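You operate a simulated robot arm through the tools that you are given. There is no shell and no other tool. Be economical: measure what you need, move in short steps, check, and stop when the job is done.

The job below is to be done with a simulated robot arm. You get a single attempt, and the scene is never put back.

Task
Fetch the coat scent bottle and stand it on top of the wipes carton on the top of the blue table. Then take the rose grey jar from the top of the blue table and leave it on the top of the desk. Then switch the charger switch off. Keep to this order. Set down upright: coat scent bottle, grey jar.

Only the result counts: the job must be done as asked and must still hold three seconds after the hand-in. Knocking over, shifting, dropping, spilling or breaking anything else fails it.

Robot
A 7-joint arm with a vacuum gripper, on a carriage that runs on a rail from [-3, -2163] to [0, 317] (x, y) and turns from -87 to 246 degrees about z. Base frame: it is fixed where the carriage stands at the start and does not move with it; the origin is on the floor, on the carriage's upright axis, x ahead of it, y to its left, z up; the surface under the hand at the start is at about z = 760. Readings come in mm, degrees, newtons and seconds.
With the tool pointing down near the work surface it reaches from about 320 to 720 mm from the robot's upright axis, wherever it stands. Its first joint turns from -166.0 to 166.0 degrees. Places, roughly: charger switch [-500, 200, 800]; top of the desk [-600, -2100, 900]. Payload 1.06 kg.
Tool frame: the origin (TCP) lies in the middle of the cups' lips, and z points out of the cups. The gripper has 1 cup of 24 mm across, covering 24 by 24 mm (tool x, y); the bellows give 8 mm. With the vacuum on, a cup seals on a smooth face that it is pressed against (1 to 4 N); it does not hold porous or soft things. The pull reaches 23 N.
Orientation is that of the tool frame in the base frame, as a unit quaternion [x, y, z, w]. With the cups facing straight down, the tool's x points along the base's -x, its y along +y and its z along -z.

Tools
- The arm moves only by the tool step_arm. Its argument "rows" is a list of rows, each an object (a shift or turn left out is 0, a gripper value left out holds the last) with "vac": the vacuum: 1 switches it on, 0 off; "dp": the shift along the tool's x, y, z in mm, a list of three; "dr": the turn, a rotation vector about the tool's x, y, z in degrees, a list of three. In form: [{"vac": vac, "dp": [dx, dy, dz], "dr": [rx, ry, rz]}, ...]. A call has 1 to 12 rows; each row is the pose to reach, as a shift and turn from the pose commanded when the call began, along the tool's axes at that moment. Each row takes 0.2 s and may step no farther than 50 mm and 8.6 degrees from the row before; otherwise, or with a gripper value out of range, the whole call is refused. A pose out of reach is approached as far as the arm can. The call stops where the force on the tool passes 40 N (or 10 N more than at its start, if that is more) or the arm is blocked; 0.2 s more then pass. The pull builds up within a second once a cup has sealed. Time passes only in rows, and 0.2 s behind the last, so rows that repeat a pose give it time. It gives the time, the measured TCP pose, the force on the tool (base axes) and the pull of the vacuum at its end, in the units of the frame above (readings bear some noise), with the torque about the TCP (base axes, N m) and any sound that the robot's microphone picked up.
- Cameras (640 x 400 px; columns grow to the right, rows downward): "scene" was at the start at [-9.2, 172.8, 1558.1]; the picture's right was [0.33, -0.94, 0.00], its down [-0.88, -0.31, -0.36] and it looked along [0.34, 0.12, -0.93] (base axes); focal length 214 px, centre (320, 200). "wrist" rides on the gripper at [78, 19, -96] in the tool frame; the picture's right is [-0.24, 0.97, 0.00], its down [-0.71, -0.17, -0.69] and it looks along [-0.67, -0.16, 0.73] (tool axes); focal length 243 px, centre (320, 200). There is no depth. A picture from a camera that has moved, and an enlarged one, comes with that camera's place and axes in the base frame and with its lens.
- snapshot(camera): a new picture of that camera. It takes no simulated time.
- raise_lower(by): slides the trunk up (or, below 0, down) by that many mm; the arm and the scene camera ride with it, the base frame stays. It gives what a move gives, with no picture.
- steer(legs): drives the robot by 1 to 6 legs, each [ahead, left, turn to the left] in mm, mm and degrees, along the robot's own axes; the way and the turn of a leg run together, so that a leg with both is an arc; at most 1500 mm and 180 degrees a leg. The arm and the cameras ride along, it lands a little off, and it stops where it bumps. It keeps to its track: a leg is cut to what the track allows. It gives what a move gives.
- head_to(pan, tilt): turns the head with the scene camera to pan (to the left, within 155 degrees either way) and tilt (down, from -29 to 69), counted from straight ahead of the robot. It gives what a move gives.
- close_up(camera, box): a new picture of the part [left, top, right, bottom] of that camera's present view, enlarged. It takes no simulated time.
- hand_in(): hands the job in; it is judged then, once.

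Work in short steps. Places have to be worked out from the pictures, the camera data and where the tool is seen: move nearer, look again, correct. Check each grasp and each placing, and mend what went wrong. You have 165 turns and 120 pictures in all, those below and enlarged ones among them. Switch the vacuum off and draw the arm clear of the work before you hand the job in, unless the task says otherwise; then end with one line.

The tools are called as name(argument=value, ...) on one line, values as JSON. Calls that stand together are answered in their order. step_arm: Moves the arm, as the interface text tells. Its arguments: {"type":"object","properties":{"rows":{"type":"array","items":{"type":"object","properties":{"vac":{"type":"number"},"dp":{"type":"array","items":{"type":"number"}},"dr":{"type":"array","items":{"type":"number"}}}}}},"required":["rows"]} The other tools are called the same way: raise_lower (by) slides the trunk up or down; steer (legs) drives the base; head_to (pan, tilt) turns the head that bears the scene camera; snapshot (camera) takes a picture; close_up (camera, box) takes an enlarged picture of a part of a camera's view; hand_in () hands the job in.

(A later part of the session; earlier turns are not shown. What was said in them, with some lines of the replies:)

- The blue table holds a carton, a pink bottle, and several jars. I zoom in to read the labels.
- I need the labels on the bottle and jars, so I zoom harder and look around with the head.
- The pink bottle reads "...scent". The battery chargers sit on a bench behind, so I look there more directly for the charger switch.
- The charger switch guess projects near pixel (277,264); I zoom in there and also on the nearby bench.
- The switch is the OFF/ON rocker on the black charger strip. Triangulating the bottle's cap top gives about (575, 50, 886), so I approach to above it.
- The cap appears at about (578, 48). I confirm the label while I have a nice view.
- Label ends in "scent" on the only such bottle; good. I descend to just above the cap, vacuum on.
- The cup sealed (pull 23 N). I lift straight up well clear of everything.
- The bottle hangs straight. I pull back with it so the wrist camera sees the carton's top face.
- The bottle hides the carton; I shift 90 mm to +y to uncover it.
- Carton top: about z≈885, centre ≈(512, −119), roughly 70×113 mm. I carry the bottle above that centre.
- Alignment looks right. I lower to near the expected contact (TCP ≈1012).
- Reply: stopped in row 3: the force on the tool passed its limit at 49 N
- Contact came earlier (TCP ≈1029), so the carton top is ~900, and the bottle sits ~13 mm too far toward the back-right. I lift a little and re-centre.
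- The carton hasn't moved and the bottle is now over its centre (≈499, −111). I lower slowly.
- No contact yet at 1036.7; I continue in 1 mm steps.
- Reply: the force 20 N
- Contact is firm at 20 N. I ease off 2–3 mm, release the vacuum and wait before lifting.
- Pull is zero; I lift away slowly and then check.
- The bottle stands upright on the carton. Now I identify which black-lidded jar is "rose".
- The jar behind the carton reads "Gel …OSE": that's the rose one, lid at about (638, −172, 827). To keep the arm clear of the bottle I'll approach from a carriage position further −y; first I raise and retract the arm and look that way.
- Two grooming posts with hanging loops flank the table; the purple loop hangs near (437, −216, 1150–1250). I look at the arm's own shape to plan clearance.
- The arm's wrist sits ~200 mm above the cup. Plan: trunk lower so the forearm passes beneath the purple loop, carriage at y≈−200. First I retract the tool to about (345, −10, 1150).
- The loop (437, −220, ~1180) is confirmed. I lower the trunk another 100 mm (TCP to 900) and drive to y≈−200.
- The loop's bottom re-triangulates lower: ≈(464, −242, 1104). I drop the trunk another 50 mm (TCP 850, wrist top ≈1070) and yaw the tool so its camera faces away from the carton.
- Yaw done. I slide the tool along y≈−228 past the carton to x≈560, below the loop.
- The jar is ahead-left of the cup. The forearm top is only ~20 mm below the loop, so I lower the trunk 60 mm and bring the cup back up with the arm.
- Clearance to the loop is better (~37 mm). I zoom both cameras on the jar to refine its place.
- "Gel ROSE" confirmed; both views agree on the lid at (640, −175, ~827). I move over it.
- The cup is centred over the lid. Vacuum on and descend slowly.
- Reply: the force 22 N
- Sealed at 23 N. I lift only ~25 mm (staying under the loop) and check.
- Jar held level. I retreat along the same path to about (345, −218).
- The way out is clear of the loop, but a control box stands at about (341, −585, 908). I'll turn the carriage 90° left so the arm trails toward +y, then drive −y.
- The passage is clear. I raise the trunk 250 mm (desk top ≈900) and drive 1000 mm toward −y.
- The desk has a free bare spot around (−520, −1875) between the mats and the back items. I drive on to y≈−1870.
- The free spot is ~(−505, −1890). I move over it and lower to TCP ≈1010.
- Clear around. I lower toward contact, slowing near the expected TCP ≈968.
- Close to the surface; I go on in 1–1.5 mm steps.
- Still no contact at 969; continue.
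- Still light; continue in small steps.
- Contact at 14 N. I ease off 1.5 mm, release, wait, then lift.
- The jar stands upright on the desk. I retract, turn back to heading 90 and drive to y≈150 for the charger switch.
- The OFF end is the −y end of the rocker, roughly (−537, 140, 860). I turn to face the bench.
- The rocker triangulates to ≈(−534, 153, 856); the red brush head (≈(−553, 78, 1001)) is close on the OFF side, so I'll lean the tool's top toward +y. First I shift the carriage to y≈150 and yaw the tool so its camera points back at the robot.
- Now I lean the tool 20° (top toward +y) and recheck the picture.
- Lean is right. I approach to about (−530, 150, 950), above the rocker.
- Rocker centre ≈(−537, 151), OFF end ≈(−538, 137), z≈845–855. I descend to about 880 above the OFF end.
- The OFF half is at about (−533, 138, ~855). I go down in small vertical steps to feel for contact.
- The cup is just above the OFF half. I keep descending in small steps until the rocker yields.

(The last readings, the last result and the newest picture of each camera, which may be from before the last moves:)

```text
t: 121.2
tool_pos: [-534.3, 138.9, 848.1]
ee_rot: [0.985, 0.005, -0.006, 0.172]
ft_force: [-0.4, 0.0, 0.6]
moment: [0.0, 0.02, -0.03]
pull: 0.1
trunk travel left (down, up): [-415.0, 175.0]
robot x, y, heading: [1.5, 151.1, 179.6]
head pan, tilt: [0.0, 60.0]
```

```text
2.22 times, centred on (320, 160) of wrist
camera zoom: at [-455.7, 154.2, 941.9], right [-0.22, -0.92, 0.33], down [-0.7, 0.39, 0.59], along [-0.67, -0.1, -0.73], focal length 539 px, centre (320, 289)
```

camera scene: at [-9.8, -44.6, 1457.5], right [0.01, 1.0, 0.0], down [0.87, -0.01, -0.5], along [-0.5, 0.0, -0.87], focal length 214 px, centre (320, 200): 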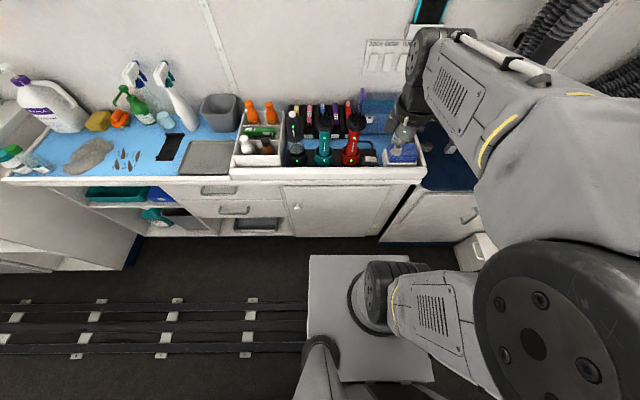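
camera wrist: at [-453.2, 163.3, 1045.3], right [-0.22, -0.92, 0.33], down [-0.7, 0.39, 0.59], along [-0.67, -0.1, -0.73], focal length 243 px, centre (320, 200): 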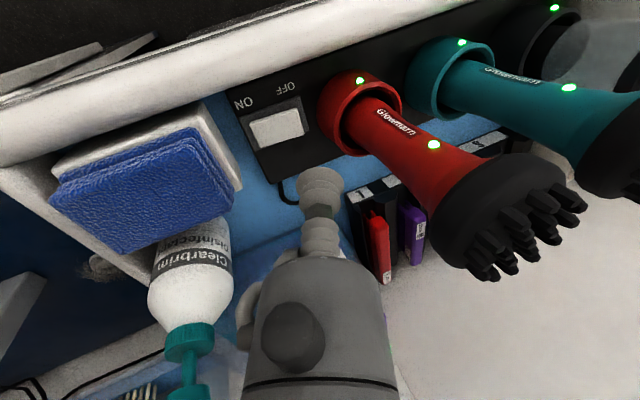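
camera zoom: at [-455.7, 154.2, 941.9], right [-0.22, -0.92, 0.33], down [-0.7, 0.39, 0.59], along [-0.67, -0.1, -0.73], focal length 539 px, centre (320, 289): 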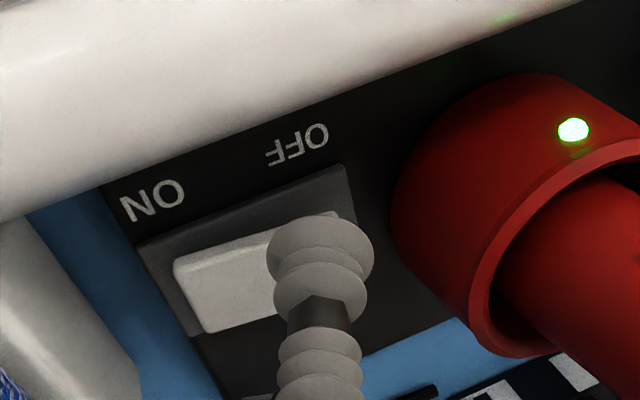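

No contact yet at 848; continue.

step_arm(rows=[{"dp": [0, -0.5, 1.4]}, {"dp": [0, -1.0, 2.8]}, {"dp": [0, -1.5, 4.2]}, {"dp": [0, -2.0, 5.6]}, {"dp": [0, -2.5, 7.0]}, {"dp": [0, -2.5, 7.0]}])

close_up(camera="wrist", box=[220, 70, 420, 250])

```text
t: 122.6
tool_pos: [-534.5, 139.5, 839.6]
ee_rot: [0.985, 0.006, -0.006, 0.172]
ft_force: [-0.5, 0.3, 0.5]
moment: [0.01, 0.01, 0.02]
pull: 0.0
trunk travel left (down, up): [-415.0, 175.0]
robot x, y, heading: [2.5, 154.3, 179.7]
head pan, tilt: [0.0, 60.0]
```

```text
2.22 times, centred on (320, 160) of wrist
camera zoom: at [-455.8, 154.2, 934.2], right [-0.22, -0.92, 0.33], down [-0.7, 0.39, 0.59], along [-0.67, -0.1, -0.73], focal length 539 px, centre (320, 289)
```

zoom: 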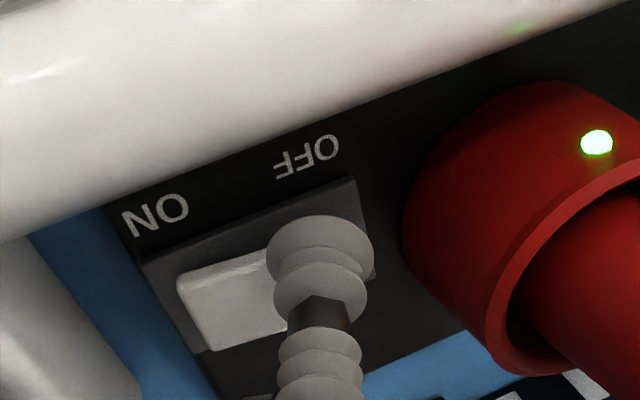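

The rocker top is lower (~832), which puts the OFF half at x≈−543. I correct x by −9 mm and continue down.

step_arm(rows=[{"dp": [-5, 0, 0]}, {"dp": [-9, 0, 0]}, {"dp": [-9, -0.7, 1.9]}, {"dp": [-9, -1.4, 3.8]}, {"dp": [-9, -2.0, 5.6]}, {"dp": [-9, -2.4, 6.6]}, {"dp": [-9, -2.4, 6.6]}])

close_up(camera="wrist", box=[220, 70, 420, 250])

close_up(camera="scene", box=[320, 110, 400, 180])

```text
t: 124.2
tool_pos: [-543.6, 139.4, 833.9]
ee_rot: [0.985, 0.006, -0.006, 0.172]
ft_force: [-0.5, -0.4, -0.2]
moment: [0.04, 0.0, 0.0]
pull: 0.0
trunk travel left (down, up): [-415.0, 175.0]
robot x, y, heading: [-2.5, 150.1, 179.6]
head pan, tilt: [0.0, 60.0]
```

```text
2.22 times, centred on (320, 160) of wrist
camera zoom: at [-464.8, 154.2, 927.4], right [-0.22, -0.92, 0.33], down [-0.7, 0.39, 0.59], along [-0.67, -0.1, -0.73], focal length 539 px, centre (320, 289)
```

zoom: 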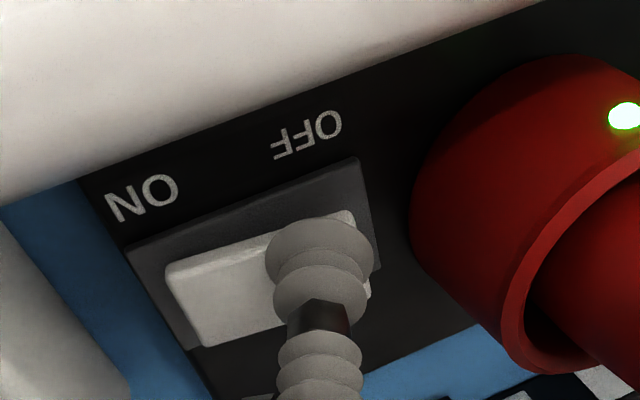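

```text
5.71 times, centred on (360, 145) of scene
camera zoom: at [-9.7, 0.1, 1457.5], right [0.01, 1.0, 0.0], down [0.87, -0.01, -0.5], along [-0.5, 0.0, -0.87], focal length 1226 px, centre (91, 514)
```

zoom: 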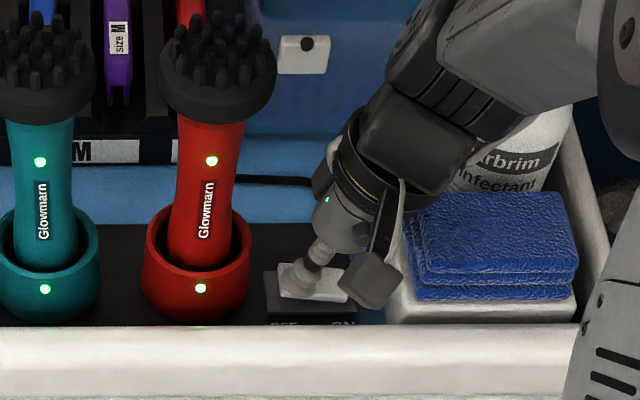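

The cup is aligned over the OFF end in both views. Continue down with force watch.

step_arm(rows=[{"dp": [0, -0.5, 1.4]}, {"dp": [0, -1.0, 2.8]}, {"dp": [0, -1.5, 4.2]}, {"dp": [0, -2.0, 5.6]}, {"dp": [0, -2.5, 7.0]}, {"dp": [0, -2.5, 7.0]}])

close_up(camera="wrist", box=[220, 70, 420, 250])

```text
t: 125.6
tool_pos: [-542.7, 137.4, 825.5]
ee_rot: [0.985, 0.005, -0.006, 0.173]
ft_force: [0.2, -0.7, 5.7]
moment: [0.09, -0.02, -0.02]
pull: 0.1
trunk travel left (down, up): [-415.0, 175.0]
robot x, y, heading: [0.3, 150.2, 179.5]
head pan, tilt: [0.0, 60.0]
```

```text
2.22 times, centred on (320, 160) of wrist
camera zoom: at [-464.8, 153.9, 920.2], right [-0.22, -0.92, 0.33], down [-0.7, 0.39, 0.59], along [-0.67, -0.1, -0.73], focal length 539 px, centre (320, 289)
```

zoom: 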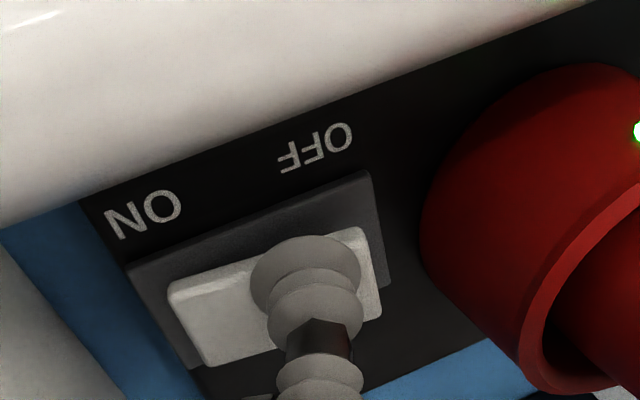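

Contact (5.7 N) but the cup is a little near the pivot. I lift 5 mm, shift 7 mm toward OFF and press down.

step_arm(rows=[{"dp": [0, 1.7, -4.7]}, {"dp": [0, 8.3, -2.3]}, {"dp": [0, 7.3, 0.5]}, {"dp": [0, 6.2, 3.3]}, {"dp": [0, 5.2, 6.2]}, {"dp": [0, 4.2, 9.0]}, {"dp": [0, 4.2, 9.0]}])

close_up(camera="wrist", box=[220, 70, 420, 250])

```text
t: 127.1
tool_pos: [-546.2, 130.0, 824.4]
ee_rot: [0.985, 0.007, -0.011, 0.174]
ft_force: [-2.9, -1.6, 20.9]
moment: [0.39, -0.06, 0.24]
pull: 0.1
trunk travel left (down, up): [-415.0, 175.0]
robot x, y, heading: [0.2, 154.5, 179.4]
head pan, tilt: [0.0, 60.0]
stopped in row 7: the force on the tool passed its limit at 42 N (the readings are from after the stop); the commanded pose is now the measured one
```

```text
2.22 times, centred on (320, 160) of wrist
camera zoom: at [-466.2, 144.7, 917.0], right [-0.22, -0.92, 0.34], down [-0.7, 0.39, 0.6], along [-0.68, -0.1, -0.72], focal length 539 px, centre (320, 289)
```

zoom: 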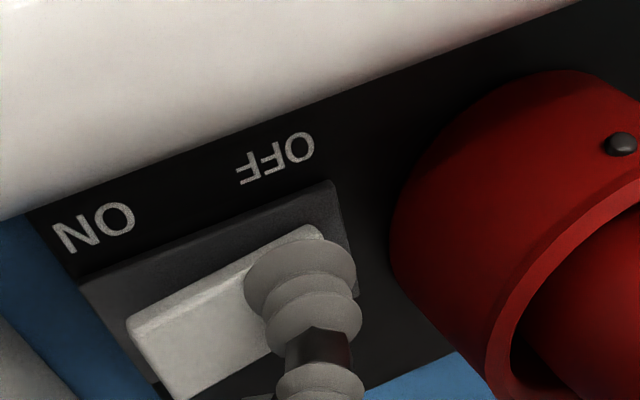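

The LED went dark and the ON end rose: switched off. I back straight off and check.

step_arm(rows=[{"dp": [0, 3.4, -9.4]}, {"dp": [0, 10, -28]}, {"dp": [0, 24, -66]}, {"dp": [10, 37, -103]}, {"dp": [40, 45, -125]}, {"dp": [80, 50, -140]}, {"dp": [120, 50, -140]}, {"dp": [120, 50, -140]}])

close_up(camera="scene", box=[260, 90, 420, 190])

snapshot(camera="wrist")

```text
t: 128.9
tool_pos: [-422.7, 130.8, 968.0]
ee_rot: [0.985, 0.007, -0.008, 0.174]
ft_force: [-0.3, -0.1, -0.4]
moment: [0.03, 0.01, 0.03]
pull: 0.0
trunk travel left (down, up): [-415.0, 175.0]
robot x, y, heading: [-1.8, 152.7, 179.6]
head pan, tilt: [0.0, 60.0]
```

```text
4.00 times, centred on (340, 140) of scene
camera zoom: at [-9.2, 0.0, 1457.4], right [0.01, 1.0, 0.0], down [0.87, -0.01, -0.5], along [-0.5, 0.0, -0.87], focal length 858 px, centre (240, 440)
```

zoom: 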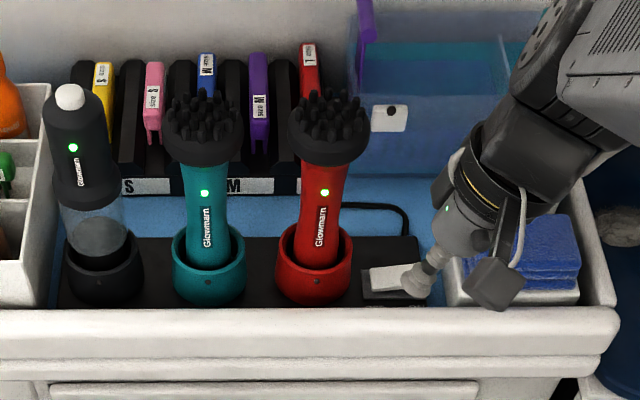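

```text
35 pictures are left
camera wrist: at [-343.0, 146.3, 1061.7], right [-0.22, -0.92, 0.34], down [-0.7, 0.39, 0.6], along [-0.68, -0.1, -0.73], focal length 243 px, centre (320, 200)
```

wrist: 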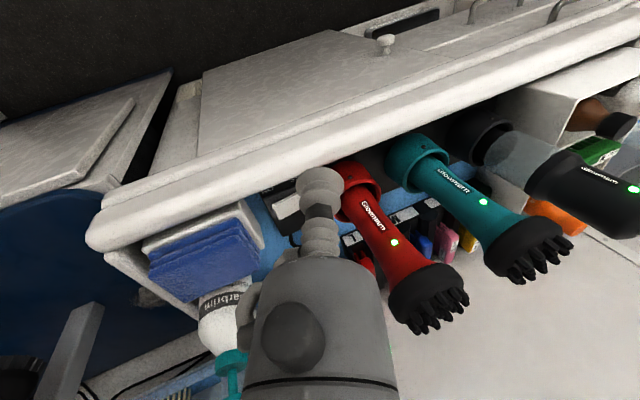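

All charger-base LEDs are dark. I draw the arm higher and take a last look at the bottle on the carton.

step_arm(rows=[{"dp": [30, 12, -33]}, {"dp": [60, 24, -66]}, {"dp": [60, 24, -66]}])

head_to(pan=150, tilt=40)

snapshot(camera="scene")

```text
t: 129.7
tool_pos: [-360.8, 131.6, 1038.2]
ee_rot: [0.985, 0.006, -0.007, 0.172]
ft_force: [0.6, 0.0, -0.3]
moment: [-0.01, 0.05, 0.01]
pull: 0.1
trunk travel left (down, up): [-415.0, 175.0]
robot x, y, heading: [-2.4, 147.8, 179.5]
head pan, tilt: [0.0, 60.0]
```

```text
t: 132.1
tool_pos: [-362.2, 131.2, 1038.0]
ee_rot: [0.985, 0.006, -0.007, 0.172]
ft_force: [-0.2, 0.4, -0.4]
moment: [-0.01, 0.01, 0.0]
pull: 0.0
trunk travel left (down, up): [-415.0, 175.0]
robot x, y, heading: [1.1, 152.2, 179.5]
head pan, tilt: [150.0, 40.0]
```

```text
34 pictures are left
camera scene: at [130.2, -43.8, 1484.2], right [-0.51, -0.86, 0.0], down [-0.55, 0.33, -0.77], along [0.66, -0.39, -0.64], focal length 214 px, centre (320, 200)
```

scene: 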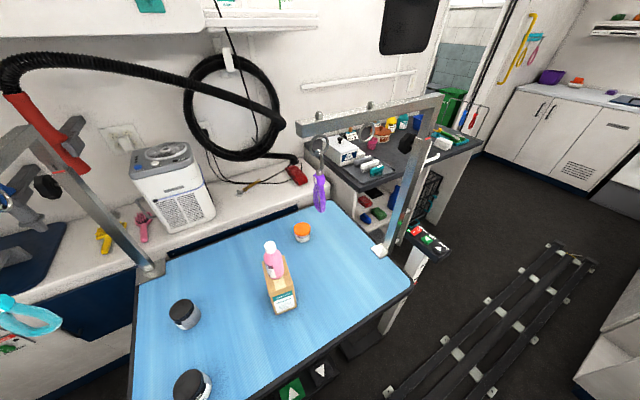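

Everything stands: the bottle is upright on the carton, the jar is on the desk, the charger is off, and the arm is clear. I hand in.

hand_in()

```text
The job is handed in.
```

The coat scent bottle is upright on the wipes carton, the rose grey jar is upright on the desk, and the charger switch is off; the job is handed in.
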